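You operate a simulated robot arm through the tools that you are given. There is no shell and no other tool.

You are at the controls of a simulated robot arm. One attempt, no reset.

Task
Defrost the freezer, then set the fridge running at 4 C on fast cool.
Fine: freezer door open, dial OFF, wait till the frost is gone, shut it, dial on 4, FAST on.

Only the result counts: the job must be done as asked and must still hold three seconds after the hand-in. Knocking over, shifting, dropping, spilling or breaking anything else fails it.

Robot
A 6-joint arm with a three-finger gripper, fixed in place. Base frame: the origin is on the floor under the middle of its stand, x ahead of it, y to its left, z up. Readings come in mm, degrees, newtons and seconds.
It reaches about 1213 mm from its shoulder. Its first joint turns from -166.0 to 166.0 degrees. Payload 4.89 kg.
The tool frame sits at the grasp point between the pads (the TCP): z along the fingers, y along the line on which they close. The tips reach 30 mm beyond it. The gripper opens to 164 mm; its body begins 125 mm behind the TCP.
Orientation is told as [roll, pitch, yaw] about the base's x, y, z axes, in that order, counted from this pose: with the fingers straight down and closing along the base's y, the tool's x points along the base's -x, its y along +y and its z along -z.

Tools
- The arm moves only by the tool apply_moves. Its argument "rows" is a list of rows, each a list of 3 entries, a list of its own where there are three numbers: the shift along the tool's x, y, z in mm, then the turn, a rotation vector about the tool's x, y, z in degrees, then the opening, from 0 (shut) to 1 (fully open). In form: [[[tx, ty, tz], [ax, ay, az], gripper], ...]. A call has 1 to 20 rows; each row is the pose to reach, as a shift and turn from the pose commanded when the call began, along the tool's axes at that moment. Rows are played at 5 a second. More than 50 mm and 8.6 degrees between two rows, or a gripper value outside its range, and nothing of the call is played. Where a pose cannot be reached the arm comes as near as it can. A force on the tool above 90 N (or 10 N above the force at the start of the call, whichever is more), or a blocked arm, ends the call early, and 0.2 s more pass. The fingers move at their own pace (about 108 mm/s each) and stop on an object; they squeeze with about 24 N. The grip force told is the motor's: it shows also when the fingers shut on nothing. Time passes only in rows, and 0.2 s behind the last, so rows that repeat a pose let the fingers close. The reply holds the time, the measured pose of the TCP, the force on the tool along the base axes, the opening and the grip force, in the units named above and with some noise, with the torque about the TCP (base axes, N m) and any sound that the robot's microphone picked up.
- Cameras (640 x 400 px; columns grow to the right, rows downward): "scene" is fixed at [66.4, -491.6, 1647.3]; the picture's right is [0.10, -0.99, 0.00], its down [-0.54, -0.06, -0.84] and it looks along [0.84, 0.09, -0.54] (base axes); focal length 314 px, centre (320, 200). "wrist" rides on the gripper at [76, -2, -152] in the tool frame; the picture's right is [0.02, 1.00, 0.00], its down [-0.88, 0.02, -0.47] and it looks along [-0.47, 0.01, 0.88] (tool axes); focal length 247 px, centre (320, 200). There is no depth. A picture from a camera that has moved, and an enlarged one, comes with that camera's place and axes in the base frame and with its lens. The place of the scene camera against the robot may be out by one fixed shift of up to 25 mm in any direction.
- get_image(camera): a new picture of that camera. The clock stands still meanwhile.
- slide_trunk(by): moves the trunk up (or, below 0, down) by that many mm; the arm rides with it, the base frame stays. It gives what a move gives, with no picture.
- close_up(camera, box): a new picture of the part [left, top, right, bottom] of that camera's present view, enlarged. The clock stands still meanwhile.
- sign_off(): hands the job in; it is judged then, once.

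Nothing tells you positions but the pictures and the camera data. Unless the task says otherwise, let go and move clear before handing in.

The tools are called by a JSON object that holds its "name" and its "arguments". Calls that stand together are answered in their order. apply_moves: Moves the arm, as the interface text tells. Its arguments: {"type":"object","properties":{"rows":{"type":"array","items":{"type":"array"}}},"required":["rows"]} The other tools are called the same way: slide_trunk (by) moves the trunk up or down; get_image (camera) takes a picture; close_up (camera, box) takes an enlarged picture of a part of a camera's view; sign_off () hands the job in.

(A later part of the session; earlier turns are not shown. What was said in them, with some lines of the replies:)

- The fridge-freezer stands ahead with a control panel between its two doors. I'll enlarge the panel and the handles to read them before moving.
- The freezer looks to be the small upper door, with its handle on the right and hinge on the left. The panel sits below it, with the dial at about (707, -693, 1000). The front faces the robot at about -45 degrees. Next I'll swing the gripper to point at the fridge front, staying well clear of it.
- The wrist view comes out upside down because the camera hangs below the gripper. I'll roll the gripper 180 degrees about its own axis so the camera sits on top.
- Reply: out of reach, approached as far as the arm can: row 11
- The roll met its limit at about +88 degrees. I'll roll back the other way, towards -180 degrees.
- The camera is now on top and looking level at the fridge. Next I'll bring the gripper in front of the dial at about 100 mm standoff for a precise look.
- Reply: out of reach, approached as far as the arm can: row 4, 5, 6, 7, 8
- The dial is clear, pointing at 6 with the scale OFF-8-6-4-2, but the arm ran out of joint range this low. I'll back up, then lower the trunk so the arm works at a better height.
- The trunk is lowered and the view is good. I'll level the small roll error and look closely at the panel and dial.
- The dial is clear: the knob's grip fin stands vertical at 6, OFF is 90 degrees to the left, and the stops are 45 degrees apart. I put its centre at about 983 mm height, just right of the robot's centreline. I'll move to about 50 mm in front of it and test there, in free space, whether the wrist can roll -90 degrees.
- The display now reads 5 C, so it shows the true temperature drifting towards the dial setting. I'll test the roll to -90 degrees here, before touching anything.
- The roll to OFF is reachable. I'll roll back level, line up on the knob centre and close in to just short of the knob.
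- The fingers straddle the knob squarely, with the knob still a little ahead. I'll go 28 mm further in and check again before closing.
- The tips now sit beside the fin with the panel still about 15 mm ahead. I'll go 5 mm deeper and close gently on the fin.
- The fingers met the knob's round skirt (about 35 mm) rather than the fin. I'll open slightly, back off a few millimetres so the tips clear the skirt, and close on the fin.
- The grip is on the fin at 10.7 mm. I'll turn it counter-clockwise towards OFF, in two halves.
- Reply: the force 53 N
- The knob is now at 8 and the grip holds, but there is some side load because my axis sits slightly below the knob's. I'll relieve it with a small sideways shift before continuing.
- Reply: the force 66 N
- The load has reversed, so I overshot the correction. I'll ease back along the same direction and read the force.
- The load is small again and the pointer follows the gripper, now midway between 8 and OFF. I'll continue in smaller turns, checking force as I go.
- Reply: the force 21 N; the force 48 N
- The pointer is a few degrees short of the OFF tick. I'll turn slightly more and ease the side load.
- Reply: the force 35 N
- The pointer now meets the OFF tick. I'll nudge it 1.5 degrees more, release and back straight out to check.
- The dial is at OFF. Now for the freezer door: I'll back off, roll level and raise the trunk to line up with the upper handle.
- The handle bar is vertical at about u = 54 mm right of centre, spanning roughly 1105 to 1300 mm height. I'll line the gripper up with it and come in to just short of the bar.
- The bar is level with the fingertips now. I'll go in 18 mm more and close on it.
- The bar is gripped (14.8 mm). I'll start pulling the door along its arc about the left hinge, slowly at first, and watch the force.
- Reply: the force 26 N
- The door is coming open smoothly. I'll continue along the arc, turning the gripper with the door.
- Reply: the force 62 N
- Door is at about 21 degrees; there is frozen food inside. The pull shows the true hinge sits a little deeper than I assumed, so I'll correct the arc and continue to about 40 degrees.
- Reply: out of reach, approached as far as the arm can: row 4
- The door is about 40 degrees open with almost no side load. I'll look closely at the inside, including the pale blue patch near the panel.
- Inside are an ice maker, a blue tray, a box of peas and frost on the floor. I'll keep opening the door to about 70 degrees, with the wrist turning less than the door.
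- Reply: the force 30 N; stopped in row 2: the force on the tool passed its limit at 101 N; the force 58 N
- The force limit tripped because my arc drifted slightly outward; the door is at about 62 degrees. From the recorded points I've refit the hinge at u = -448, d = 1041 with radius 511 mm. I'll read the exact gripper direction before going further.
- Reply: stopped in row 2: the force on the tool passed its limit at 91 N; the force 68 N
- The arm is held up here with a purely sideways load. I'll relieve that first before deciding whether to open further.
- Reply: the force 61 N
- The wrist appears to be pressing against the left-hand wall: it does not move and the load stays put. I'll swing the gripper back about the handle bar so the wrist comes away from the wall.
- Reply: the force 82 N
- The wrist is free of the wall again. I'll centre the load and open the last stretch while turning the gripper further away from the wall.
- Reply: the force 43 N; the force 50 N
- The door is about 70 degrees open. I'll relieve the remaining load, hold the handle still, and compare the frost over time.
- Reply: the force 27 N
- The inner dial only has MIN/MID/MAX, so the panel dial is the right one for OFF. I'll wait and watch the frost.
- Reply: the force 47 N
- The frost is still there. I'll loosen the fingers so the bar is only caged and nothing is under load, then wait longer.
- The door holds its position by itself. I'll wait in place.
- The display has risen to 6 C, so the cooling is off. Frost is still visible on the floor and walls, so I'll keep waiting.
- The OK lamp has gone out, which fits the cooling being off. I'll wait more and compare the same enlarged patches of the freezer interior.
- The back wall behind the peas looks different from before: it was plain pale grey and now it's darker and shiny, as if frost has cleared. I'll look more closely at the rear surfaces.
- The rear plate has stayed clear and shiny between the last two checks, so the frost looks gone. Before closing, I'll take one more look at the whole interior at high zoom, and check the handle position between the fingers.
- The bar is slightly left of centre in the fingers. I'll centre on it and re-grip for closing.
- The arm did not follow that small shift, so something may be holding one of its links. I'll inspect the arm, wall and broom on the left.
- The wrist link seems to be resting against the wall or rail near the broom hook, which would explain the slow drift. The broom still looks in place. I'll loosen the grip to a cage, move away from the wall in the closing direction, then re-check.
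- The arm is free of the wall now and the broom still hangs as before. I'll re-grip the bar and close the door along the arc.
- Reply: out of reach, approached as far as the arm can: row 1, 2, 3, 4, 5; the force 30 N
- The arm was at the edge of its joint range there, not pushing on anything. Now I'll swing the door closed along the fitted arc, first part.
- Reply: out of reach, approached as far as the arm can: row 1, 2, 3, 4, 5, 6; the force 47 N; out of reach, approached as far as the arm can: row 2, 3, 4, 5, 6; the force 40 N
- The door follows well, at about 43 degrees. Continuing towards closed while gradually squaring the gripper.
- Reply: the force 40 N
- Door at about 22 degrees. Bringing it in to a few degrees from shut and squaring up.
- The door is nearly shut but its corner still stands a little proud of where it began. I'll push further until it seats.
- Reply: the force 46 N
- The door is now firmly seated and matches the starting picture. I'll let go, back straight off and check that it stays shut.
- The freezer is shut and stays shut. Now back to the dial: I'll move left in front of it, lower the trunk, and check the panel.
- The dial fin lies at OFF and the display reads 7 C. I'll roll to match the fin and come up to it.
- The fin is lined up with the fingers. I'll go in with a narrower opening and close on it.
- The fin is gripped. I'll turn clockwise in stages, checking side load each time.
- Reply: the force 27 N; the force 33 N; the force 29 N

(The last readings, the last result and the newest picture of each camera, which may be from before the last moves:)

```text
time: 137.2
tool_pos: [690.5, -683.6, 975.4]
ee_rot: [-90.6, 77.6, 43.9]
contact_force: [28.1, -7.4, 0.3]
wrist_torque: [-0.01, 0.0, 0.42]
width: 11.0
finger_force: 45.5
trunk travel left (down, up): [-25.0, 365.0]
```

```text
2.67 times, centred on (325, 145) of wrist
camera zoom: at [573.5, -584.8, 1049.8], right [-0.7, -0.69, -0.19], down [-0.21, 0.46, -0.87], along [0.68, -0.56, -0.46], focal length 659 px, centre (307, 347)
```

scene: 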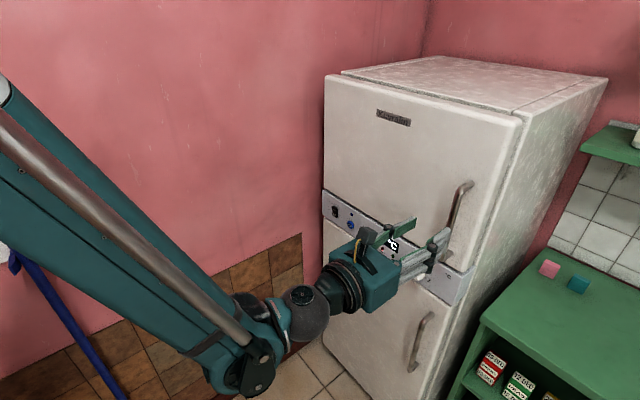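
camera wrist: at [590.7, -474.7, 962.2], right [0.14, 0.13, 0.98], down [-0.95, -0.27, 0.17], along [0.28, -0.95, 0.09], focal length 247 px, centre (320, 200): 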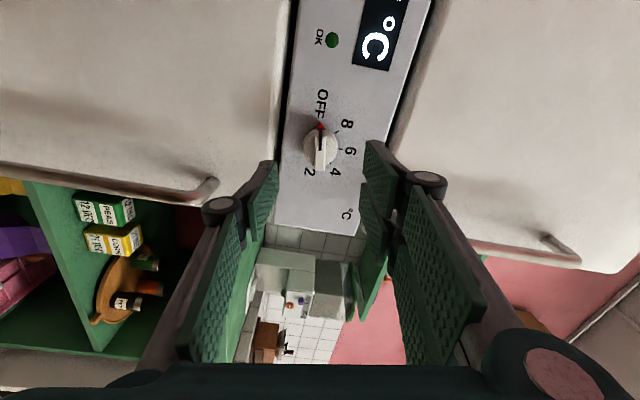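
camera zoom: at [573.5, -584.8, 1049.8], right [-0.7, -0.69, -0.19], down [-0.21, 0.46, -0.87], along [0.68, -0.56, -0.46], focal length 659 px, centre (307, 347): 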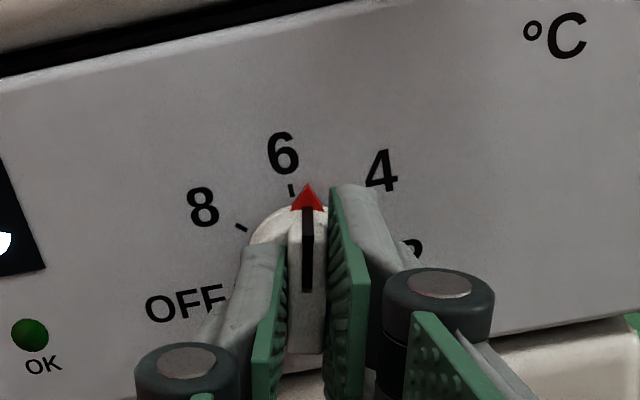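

Pointer just past 6. Turning the remaining stretch to 4.

{"name": "apply_moves", "arguments": {"rows": [[[0, 0, -0.5], [0, 0, 7.5], 0], [[0, 0, -0.5], [0, 0, 15], 0], [[0, 0, -0.5], [0, 0, 22.5], 0], [[0, 0, -0.5], [0, 0, 30], 0], [[0, 0, -0.5], [0, 0, 36], 0]]}}

{"name": "close_up", "arguments": {"camera": "wrist", "box": [230, 70, 420, 220]}}

{"name": "close_up", "arguments": {"camera": "scene", "box": [360, 220, 480, 320]}}

```text
time: 138.3
tool_pos: [691.2, -682.7, 976.5]
ee_rot: [-90.2, 41.6, 44.4]
contact_force: [34.5, -2.1, 7.5]
wrist_torque: [0.0, -0.01, 0.81]
width: 10.9
finger_force: 44.8
trunk travel left (down, up): [-25.0, 365.0]
```

```text
2.67 times, centred on (325, 145) of wrist
camera zoom: at [544.3, -613.4, 1027.0], right [-0.48, -0.48, -0.73], down [0.13, 0.79, -0.6], along [0.87, -0.39, -0.32], focal length 659 px, centre (307, 347)
```

zoom: 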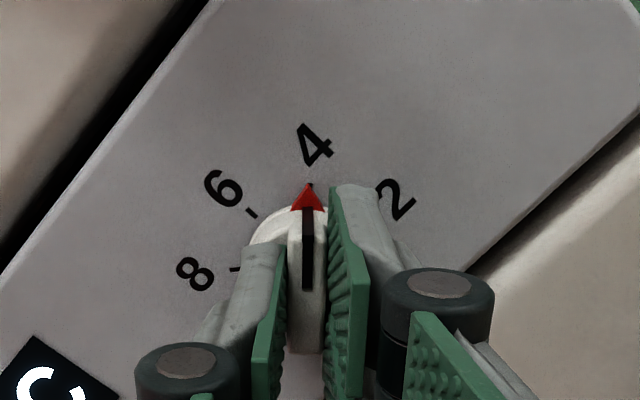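

```text
4.00 times, centred on (420, 270) of scene
camera zoom: at [66.4, -491.6, 1647.3], right [0.1, -0.99, 0.0], down [-0.54, -0.06, -0.84], along [0.84, 0.09, -0.54], focal length 1256 px, centre (-80, -80)
```

zoom: 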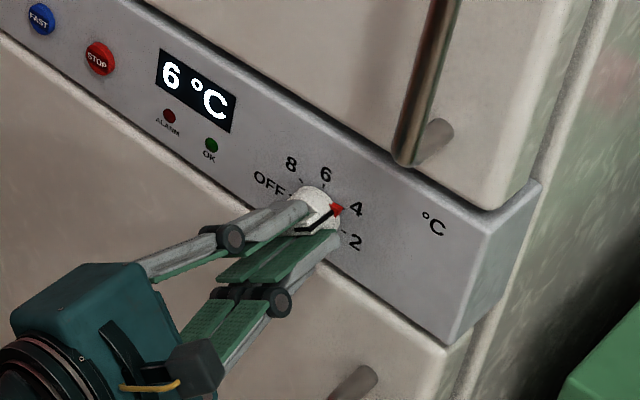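

The pointer is at the 4 tick, perhaps a degree or two short. I'll nudge it, release and back out.

{"name": "apply_moves", "arguments": {"rows": [[[0, 0, 0], [0, 0, 2], 0], [[0, 0, 0], [0, 0, 2], 0], [[0, 0, 0], [0, 0, 2], 0.25], [[0, 0, 0], [0, 0, 2], 0.25], [[0, 0, -15], [0, 0, 2], 0.25], [[0, 0, -40], [0, 0, 2], 0.25], [[0, 0, -75], [0, 0, 2], 0.25]]}}

{"name": "close_up", "arguments": {"camera": "wrist", "box": [230, 70, 420, 220]}}

{"name": "close_up", "arguments": {"camera": "scene", "box": [360, 220, 480, 320]}}

```text
time: 139.9
tool_pos: [637.9, -630.5, 975.8]
ee_rot: [-90.2, 39.7, 44.3]
contact_force: [0.3, -0.1, -0.2]
wrist_torque: [-0.09, -0.11, -0.01]
width: 41.0
finger_force: 0.1
trunk travel left (down, up): [-25.0, 365.0]
```

```text
2.67 times, centred on (325, 145) of wrist
camera zoom: at [489.3, -561.9, 1025.6], right [-0.47, -0.46, -0.76], down [0.14, 0.8, -0.58], along [0.87, -0.38, -0.31], focal length 659 px, centre (307, 347)
```

zoom: 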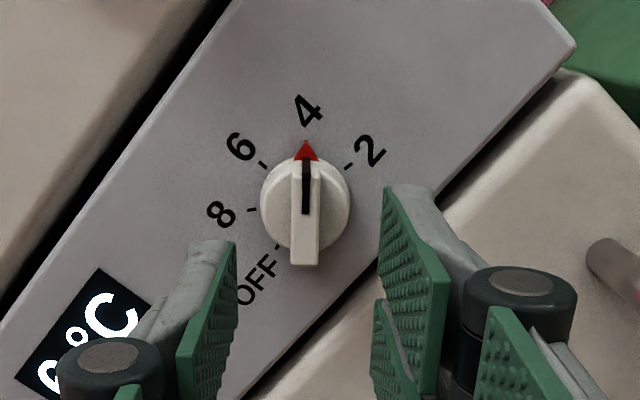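

```text
4.00 times, centred on (420, 270) of scene
camera zoom: at [66.4, -491.6, 1647.3], right [0.1, -0.99, 0.0], down [-0.54, -0.06, -0.84], along [0.84, 0.09, -0.54], focal length 1256 px, centre (-80, -80)
```

zoom: 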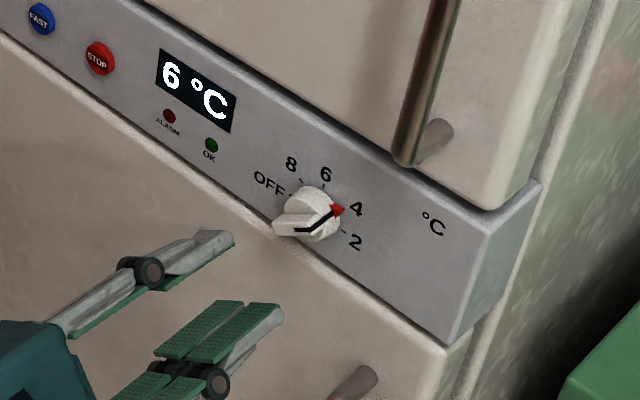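

The dial is exactly on 4 and the display is falling. Next is the FAST button, which I put at about u = -289, height 985. I'll back off, roll level and close the fingers.

{"name": "apply_moves", "arguments": {"rows": [[[0, 0, -20], [0, 0, -7.5], 0.2], [[0, 0, -40], [0, 0, -15], 0.1], [[0, 0, -60], [0, 0, -22.5], 0], [[0, 0, -60], [0, 0, -30], 0], [[0, 0, -60], [0, 0, -37.5], 0], [[0, 0, -60], [0, 0, -45], 0], [[0, 0, -60], [0, 0, -50.4], 0], [[0, 0, -60], [0, 0, -50.4], 0]]}}

{"name": "get_image", "arguments": {"camera": "wrist"}}

```text
time: 141.8
tool_pos: [595.5, -587.0, 975.8]
ee_rot: [134.6, 89.8, -90.8]
contact_force: [-0.3, 0.1, 0.0]
wrist_torque: [0.04, 0.02, 0.02]
width: 0.3
finger_force: 24.0
trunk travel left (down, up): [-25.0, 365.0]
```

```text
taken
camera wrist: at [489.8, -477.0, 1051.6], right [-0.71, -0.7, 0.02], down [-0.34, 0.32, -0.88], along [0.61, -0.64, -0.47], focal length 247 px, centre (320, 200)
```

wrist: 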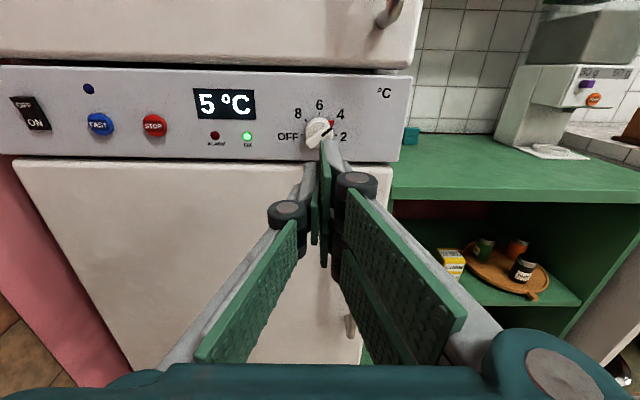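

The OK lamp is lit and it reads 5 C. Moving across to the FAST button, staying about 70 mm off the panel.

{"name": "apply_moves", "arguments": {"rows": [[[2, -35, 0], [0, 0, 0], 0], [[4, -70, 0], [0, 0, 0], 0], [[6, -105, 0], [0, 0, 0], 0], [[8, -140, 0], [0, 0, 0], 0], [[9, -175, 0], [0, 0, 0], 0], [[9, -210, 10], [0, 0, 0], 0], [[9, -245, 25], [0, 0, 0], 0], [[9, -278, 45], [0, 0, 0], 0], [[9, -278, 60], [0, 0, 0], 0], [[9, -278, 60], [0, 0, 0], 0]]}}

{"name": "get_image", "arguments": {"camera": "wrist"}}

{"name": "close_up", "arguments": {"camera": "scene", "box": [300, 170, 440, 290]}}

```text
time: 143.9
tool_pos: [836.4, -436.5, 985.2]
ee_rot: [157.4, 89.7, -68.1]
contact_force: [1.0, 0.6, -0.2]
wrist_torque: [0.01, 0.01, 0.05]
width: 0.2
finger_force: 23.9
trunk travel left (down, up): [-25.0, 365.0]
```

```text
taken
camera wrist: at [730.5, -324.8, 1061.3], right [-0.71, -0.7, 0.02], down [-0.34, 0.32, -0.88], along [0.61, -0.64, -0.47], focal length 247 px, centre (320, 200)
```

wrist: 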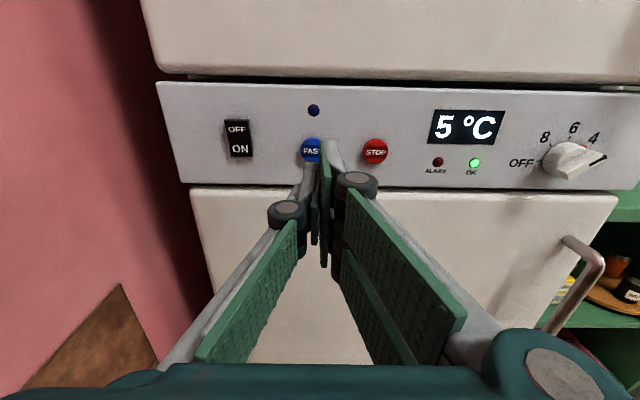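

```text
3.33 times, centred on (370, 230) of scene
camera zoom: at [66.4, -491.6, 1647.3], right [0.1, -0.99, 0.0], down [-0.54, -0.06, -0.84], along [0.84, 0.09, -0.54], focal length 1047 px, centre (153, 100)
```

zoom: 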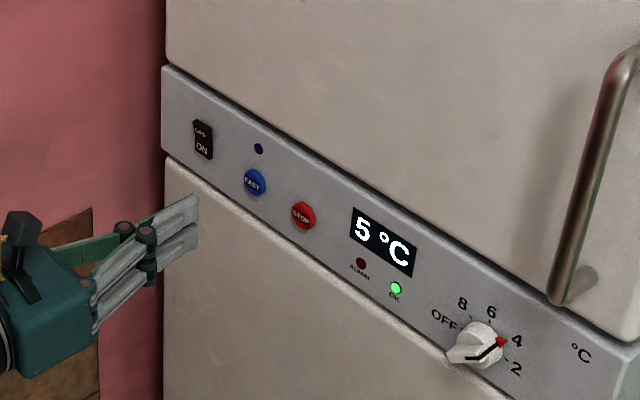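

FAST is about 10 mm left of the fingertips and at the right height. I'll shift over and close in to about 15 mm from the button.

{"name": "apply_moves", "arguments": {"rows": [[[0, -5, 15], [0, 0, 0], 0], [[0, -10, 30], [0, 0, 0], 0], [[0, -10, 42], [0, 0, 0], 0], [[0, -10, 52], [0, 0, 0], 0], [[0, -10, 52], [0, 0, 0], 0]]}}

{"name": "close_up", "arguments": {"camera": "wrist", "box": [220, 60, 440, 220]}}

{"name": "close_up", "arguments": {"camera": "scene", "box": [300, 170, 440, 290]}}

```text
time: 145.2
tool_pos: [881.2, -465.0, 985.0]
ee_rot: [156.4, 89.8, -69.1]
contact_force: [0.3, 0.2, -0.3]
wrist_torque: [-0.01, -0.01, 0.0]
width: 0.3
finger_force: 24.3
trunk travel left (down, up): [-25.0, 365.0]
```

```text
2.50 times, centred on (330, 140) of wrist
camera zoom: at [773.9, -354.5, 1060.6], right [-0.71, -0.7, 0.02], down [-0.34, 0.32, -0.88], along [0.61, -0.64, -0.47], focal length 617 px, centre (295, 350)
```

zoom: 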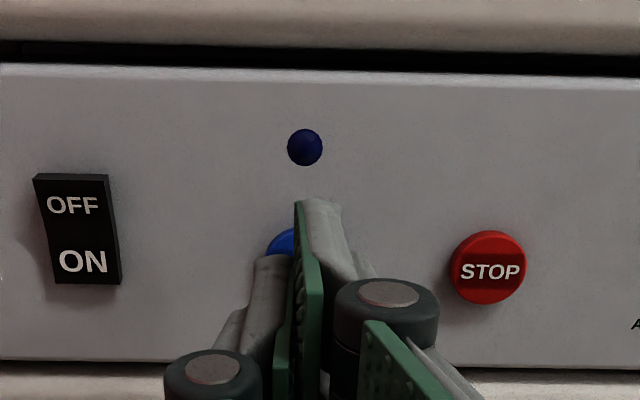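

```text
3.33 times, centred on (370, 230) of scene
camera zoom: at [66.4, -491.6, 1647.3], right [0.1, -0.99, 0.0], down [-0.54, -0.06, -0.84], along [0.84, 0.09, -0.54], focal length 1047 px, centre (153, 100)
```

zoom: 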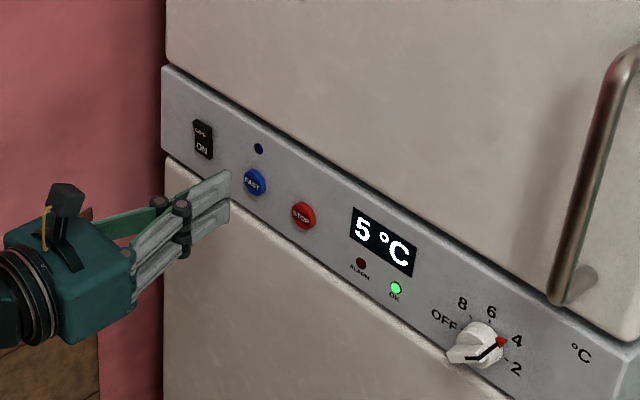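

The fingertips are centred on FAST, roughly 20-25 mm short. I'll advance slowly and watch for contact.

{"name": "apply_moves", "arguments": {"rows": [[[0, 1, 8], [0, 0, 0], 0], [[0, 1, 14], [0, 0, 0], 0], [[0, 1, 18], [0, 0, 0], 0], [[0, 1, 18], [0, 0, 0], 0]]}}

{"name": "close_up", "arguments": {"camera": "wrist", "box": [220, 60, 440, 220]}}

{"name": "close_up", "arguments": {"camera": "scene", "box": [320, 190, 400, 260]}}

```text
time: 146.2
tool_pos: [891.9, -478.5, 984.1]
ee_rot: [156.0, 89.8, -69.5]
contact_force: [0.9, -0.3, -0.1]
wrist_torque: [0.01, 0.01, 0.01]
width: 0.0
finger_force: 24.0
trunk travel left (down, up): [-25.0, 365.0]
```

```text
2.50 times, centred on (330, 140) of wrist
camera zoom: at [785.6, -367.6, 1060.1], right [-0.71, -0.7, 0.02], down [-0.34, 0.32, -0.88], along [0.61, -0.64, -0.47], focal length 617 px, centre (295, 350)
```

zoom: 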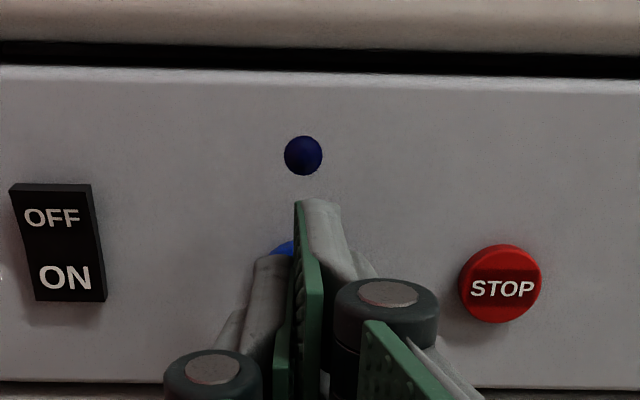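

```text
5.71 times, centred on (360, 225) of scene
camera zoom: at [66.4, -491.6, 1647.3], right [0.1, -0.99, 0.0], down [-0.54, -0.06, -0.84], along [0.84, 0.09, -0.54], focal length 1795 px, centre (91, 57)
```

zoom: 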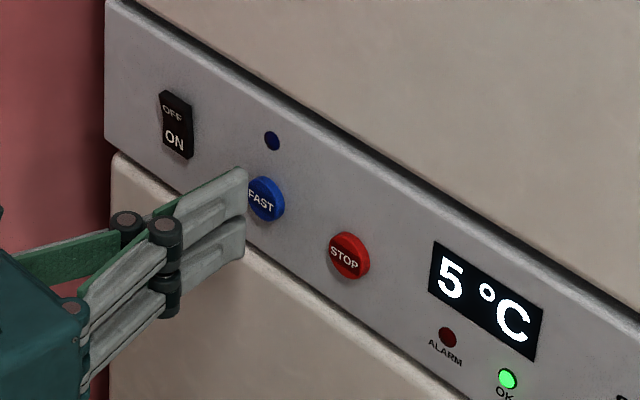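

{"name": "apply_moves", "arguments": {"rows": [[[0, 0, 3], [0, 0, 0], 0], [[0, 0, 6], [0, 0, 0], 0], [[0, 0, 8], [0, 0, 0], 0], [[0, 0, 10], [0, 0, 0], 0]]}}

{"name": "close_up", "arguments": {"camera": "scene", "box": [320, 190, 400, 260]}}

```text
time: 147.2
tool_pos: [898.9, -486.5, 983.4]
ee_rot: [156.1, 89.8, -69.5]
contact_force: [-0.1, 0.8, -0.1]
wrist_torque: [-0.01, 0.03, 0.0]
width: 0.2
finger_force: 24.4
trunk travel left (down, up): [-25.0, 365.0]
```

```text
5.71 times, centred on (360, 225) of scene
camera zoom: at [66.4, -491.6, 1647.3], right [0.1, -0.99, 0.0], down [-0.54, -0.06, -0.84], along [0.84, 0.09, -0.54], focal length 1795 px, centre (91, 57)
```

zoom: 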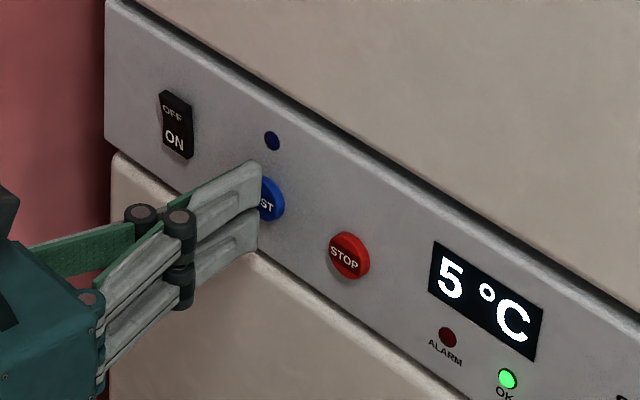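

{"name": "apply_moves", "arguments": {"rows": [[[0, 0, 2], [0, 0, 0], 0], [[0, 0, 3.5], [0, 0, 0], 0], [[0, 0, 5], [0, 0, 0], 0]]}}

{"name": "close_up", "arguments": {"camera": "scene", "box": [320, 190, 400, 260]}}

```text
time: 147.9
tool_pos: [901.6, -489.9, 985.1]
ee_rot: [155.7, 89.8, -69.7]
contact_force: [0.4, 0.4, -0.4]
wrist_torque: [-0.02, 0.03, 0.02]
width: 0.0
finger_force: 23.7
trunk travel left (down, up): [-25.0, 365.0]
```

```text
5.71 times, centred on (360, 225) of scene
camera zoom: at [66.4, -491.6, 1647.3], right [0.1, -0.99, 0.0], down [-0.54, -0.06, -0.84], along [0.84, 0.09, -0.54], focal length 1795 px, centre (91, 57)
```

zoom: 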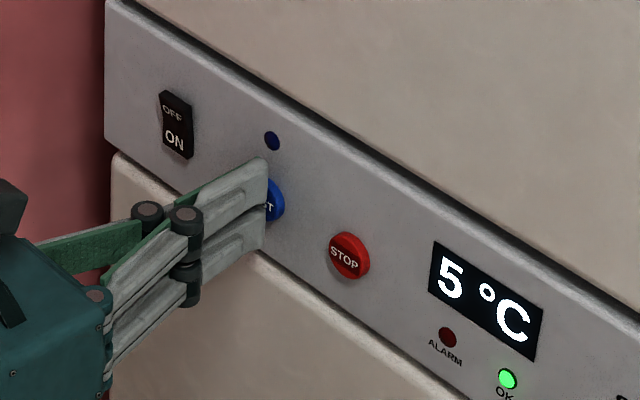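

{"name": "apply_moves", "arguments": {"rows": [[[0, 0, 1.5], [0, 0, 0], 0], [[0, 0, 3], [0, 0, 0], 0], [[0, 0, 4.5], [0, 0, 0], 0]]}}

{"name": "close_up", "arguments": {"camera": "scene", "box": [320, 190, 400, 260]}}

```text
time: 148.8
tool_pos: [906.0, -491.9, 984.0]
ee_rot: [155.8, 89.8, -69.7]
contact_force: [-1.4, 0.2, -0.2]
wrist_torque: [0.04, -0.01, -0.02]
width: 6.0
finger_force: 45.0
trunk travel left (down, up): [-25.0, 365.0]
```

```text
5.71 times, centred on (360, 225) of scene
camera zoom: at [66.4, -491.6, 1647.3], right [0.1, -0.99, 0.0], down [-0.54, -0.06, -0.84], along [0.84, 0.09, -0.54], focal length 1795 px, centre (91, 57)
```

zoom: 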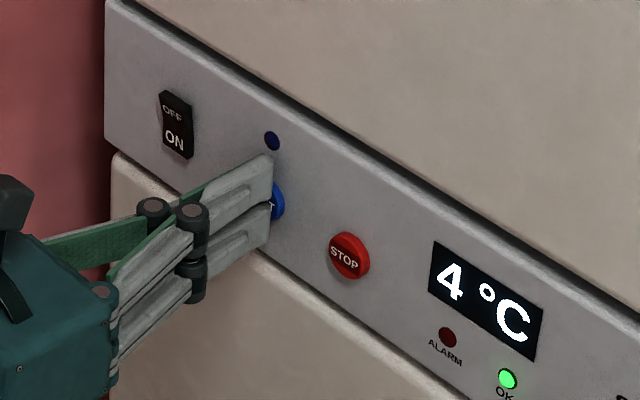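

The closed tips began to wedge apart over the domed button instead of pressing it. I'll back off, shift so the single left finger's end faces the button, and press with that.

{"name": "apply_moves", "arguments": {"rows": [[[0, 0, -8], [0, 0, 0], 0], [[0, 0, -15], [0, 0, 0], 0], [[0, 5, -15], [0, 0, 0], 0], [[0, 9, -15], [0, 0, 0], 0], [[0, 9, -15], [0, 0, 0], 0]]}}

{"name": "get_image", "arguments": {"camera": "wrist"}}

{"name": "close_up", "arguments": {"camera": "wrist", "box": [260, 100, 380, 200]}}

{"name": "close_up", "arguments": {"camera": "scene", "box": [320, 190, 400, 260]}}

```text
time: 149.9
tool_pos: [887.4, -488.8, 984.9]
ee_rot: [155.1, 89.9, -70.5]
contact_force: [0.1, -0.1, -0.4]
wrist_torque: [0.02, -0.01, -0.03]
width: 0.0
finger_force: 45.4
trunk travel left (down, up): [-25.0, 365.0]
```

```text
taken
camera wrist: at [782.2, -377.9, 1060.8], right [-0.71, -0.7, 0.02], down [-0.34, 0.32, -0.88], along [0.61, -0.64, -0.47], focal length 247 px, centre (320, 200)
```

wrist: 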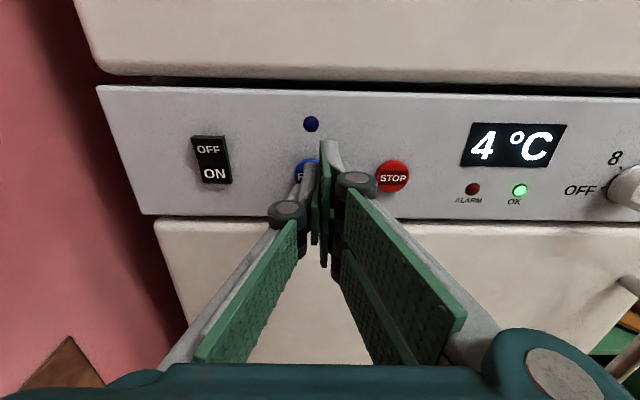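

```text
4.00 times, centred on (320, 150) of wrist
camera zoom: at [782.2, -377.9, 1060.8], right [-0.71, -0.7, 0.02], down [-0.34, 0.32, -0.88], along [0.61, -0.64, -0.47], focal length 988 px, centre (320, 400)
```

zoom: 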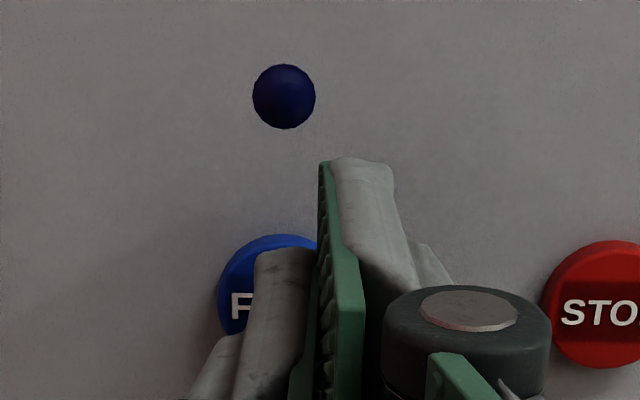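

```text
5.71 times, centred on (360, 225) of scene
camera zoom: at [66.4, -491.6, 1647.3], right [0.1, -0.99, 0.0], down [-0.54, -0.06, -0.84], along [0.84, 0.09, -0.54], focal length 1795 px, centre (91, 57)
```

zoom: 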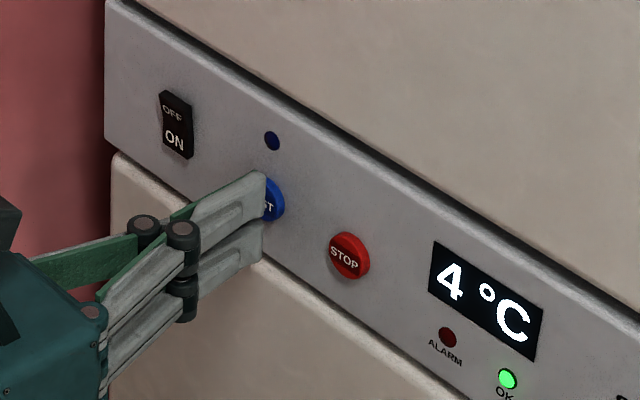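

The left finger's end is now squarely in front of FAST. Advancing in small steps.

{"name": "apply_moves", "arguments": {"rows": [[[0, 0, 6], [0, 0, 0], 0], [[0, 0, 10], [0, 0, 0], 0], [[0, 0, 13], [0, 0, 0], 0], [[0, 0, 15], [0, 0, 0], 0]]}}

{"name": "close_up", "arguments": {"camera": "wrist", "box": [260, 100, 380, 200]}}

```text
time: 150.9
tool_pos: [899.0, -499.1, 984.3]
ee_rot: [155.8, 89.9, -69.6]
contact_force: [-0.2, 1.7, -0.3]
wrist_torque: [0.02, 0.0, 0.01]
width: 5.8
finger_force: 44.9
trunk travel left (down, up): [-25.0, 365.0]
```

```text
4.00 times, centred on (320, 150) of wrist
camera zoom: at [792.6, -388.2, 1060.5], right [-0.71, -0.7, 0.02], down [-0.34, 0.32, -0.88], along [0.61, -0.64, -0.47], focal length 988 px, centre (320, 400)
```

zoom: 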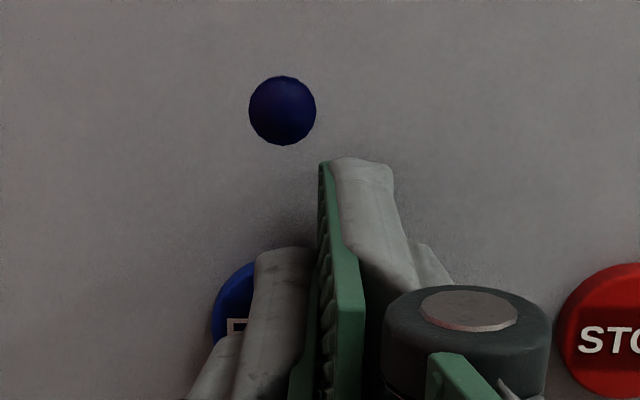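

{"name": "apply_moves", "arguments": {"rows": [[[0, 0, 2], [0, 0, 0], 0], [[0, 0, 4], [0, 0, 0], 0], [[0, 0, 5], [0, 0, 0], 0]]}}

{"name": "close_up", "arguments": {"camera": "wrist", "box": [260, 100, 380, 200]}}

{"name": "close_up", "arguments": {"camera": "scene", "box": [320, 190, 400, 260]}}

```text
time: 151.8
tool_pos: [901.9, -502.0, 985.1]
ee_rot: [156.9, 89.8, -68.5]
contact_force: [-4.8, 7.6, -2.9]
wrist_torque: [0.07, 0.07, 0.01]
width: 6.0
finger_force: 45.1
trunk travel left (down, up): [-25.0, 365.0]
heard: click
```

```text
4.00 times, centred on (320, 150) of wrist
camera zoom: at [795.8, -391.5, 1060.5], right [-0.71, -0.7, 0.02], down [-0.34, 0.32, -0.88], along [0.61, -0.64, -0.47], focal length 988 px, centre (320, 400)
```

zoom: 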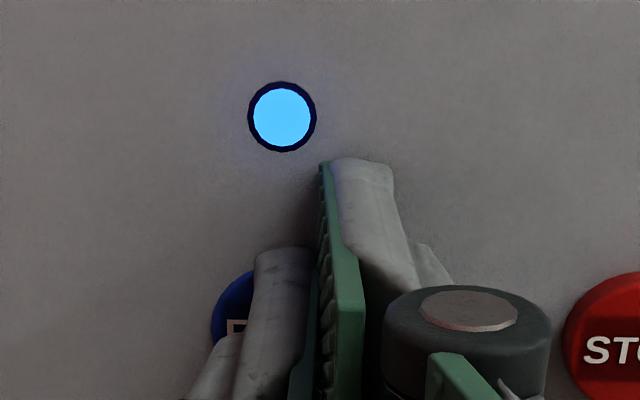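

```text
5.71 times, centred on (360, 225) of scene
camera zoom: at [66.4, -491.6, 1647.3], right [0.1, -0.99, 0.0], down [-0.54, -0.06, -0.84], along [0.84, 0.09, -0.54], focal length 1795 px, centre (91, 57)
```

zoom: 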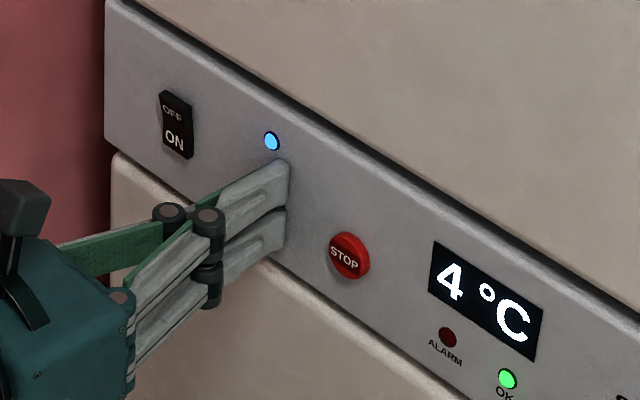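

The button clicked and the FAST lamp is lit. I'll back straight off without pressing again.

{"name": "apply_moves", "arguments": {"rows": [[[0, 0, -10], [0, 0, 0], 0], [[0, 0, -30], [0, 0, 0], 0], [[0, 0, -60], [0, 0, 0], 0], [[0, 0, -95], [0, 0, 0], 0], [[0, 0, -130], [0, 0, 0], 0], [[0, 0, -165], [0, 0, 0], 0], [[0, 0, -200], [0, 0, 0], 0], [[0, 0, -200], [0, 0, 0], 0]]}}

{"name": "get_image", "arguments": {"camera": "scene"}}

{"name": "get_image", "arguments": {"camera": "wrist"}}

{"name": "close_up", "arguments": {"camera": "scene", "box": [310, 180, 480, 310]}}

```text
time: 153.6
tool_pos: [761.4, -361.2, 984.2]
ee_rot: [153.0, 89.8, -72.5]
contact_force: [0.3, -0.1, -0.2]
wrist_torque: [-0.07, -0.03, 0.03]
width: 0.2
finger_force: 45.0
trunk travel left (down, up): [-25.0, 365.0]
```

```text
taken
```

scene: 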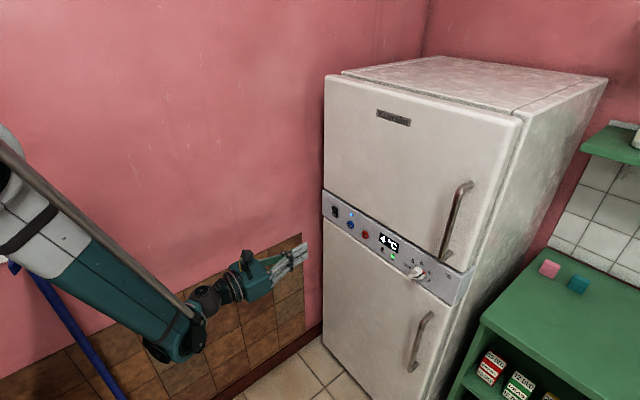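

```text
taken
camera wrist: at [655.8, -250.3, 1059.6], right [-0.71, -0.7, 0.02], down [-0.34, 0.32, -0.88], along [0.61, -0.64, -0.47], focal length 247 px, centre (320, 200)
```

wrist: 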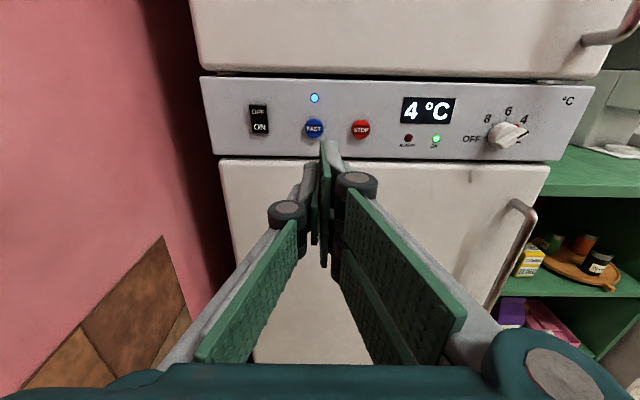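

```text
3.08 times, centred on (395, 245) of scene
camera zoom: at [66.4, -491.6, 1647.3], right [0.1, -0.99, 0.0], down [-0.54, -0.06, -0.84], along [0.84, 0.09, -0.54], focal length 966 px, centre (89, 62)
```

zoom: 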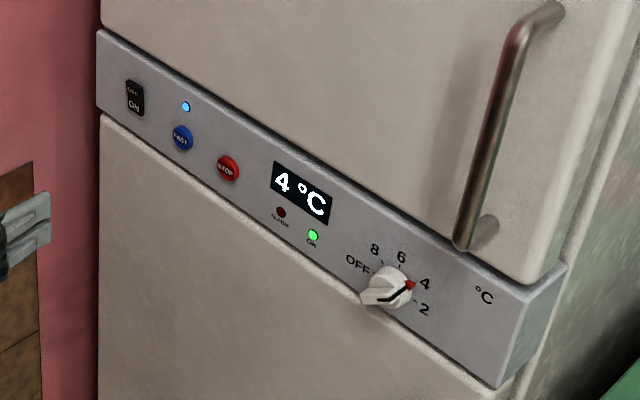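

The panel shows 4 °C with the dial on 4, the FAST and OK lamps are lit and the ALARM lamp is off. The freezer door is shut as it was at the start, the arm is clear, and nothing else has moved, so I'm handing in.

{"name": "sign_off", "arguments": {}}

```text
The job is handed in.
```

The freezer is defrosted and shut, and the fridge is running on 4 °C with FAST on. At hand-in the dial pointed at 4, the display read 4 °C, and the FAST and OK lamps were lit with no alarm. The gripper was empty and well clear of the fridge.

- **Frost:** I judged it gone from the fixed camera only. With the dial on OFF and the door open, the back plate went from matte grey to shiny and stopped changing before I closed the door. I did not get a close view of the whole interior.
- **Order:** I turned the dial to OFF before opening the freezer door rather than after. The door stayed open for about a minute with cooling off.
- **Door travel:** I opened it to about 70 degrees. While opening it, the arm stopped at its force limit twice, once at 101 N and once at 91 N. At one point I suspected the wrist was touching the wall near the broom rail. The broom looked unmoved in later pictures, and I saw no damage.
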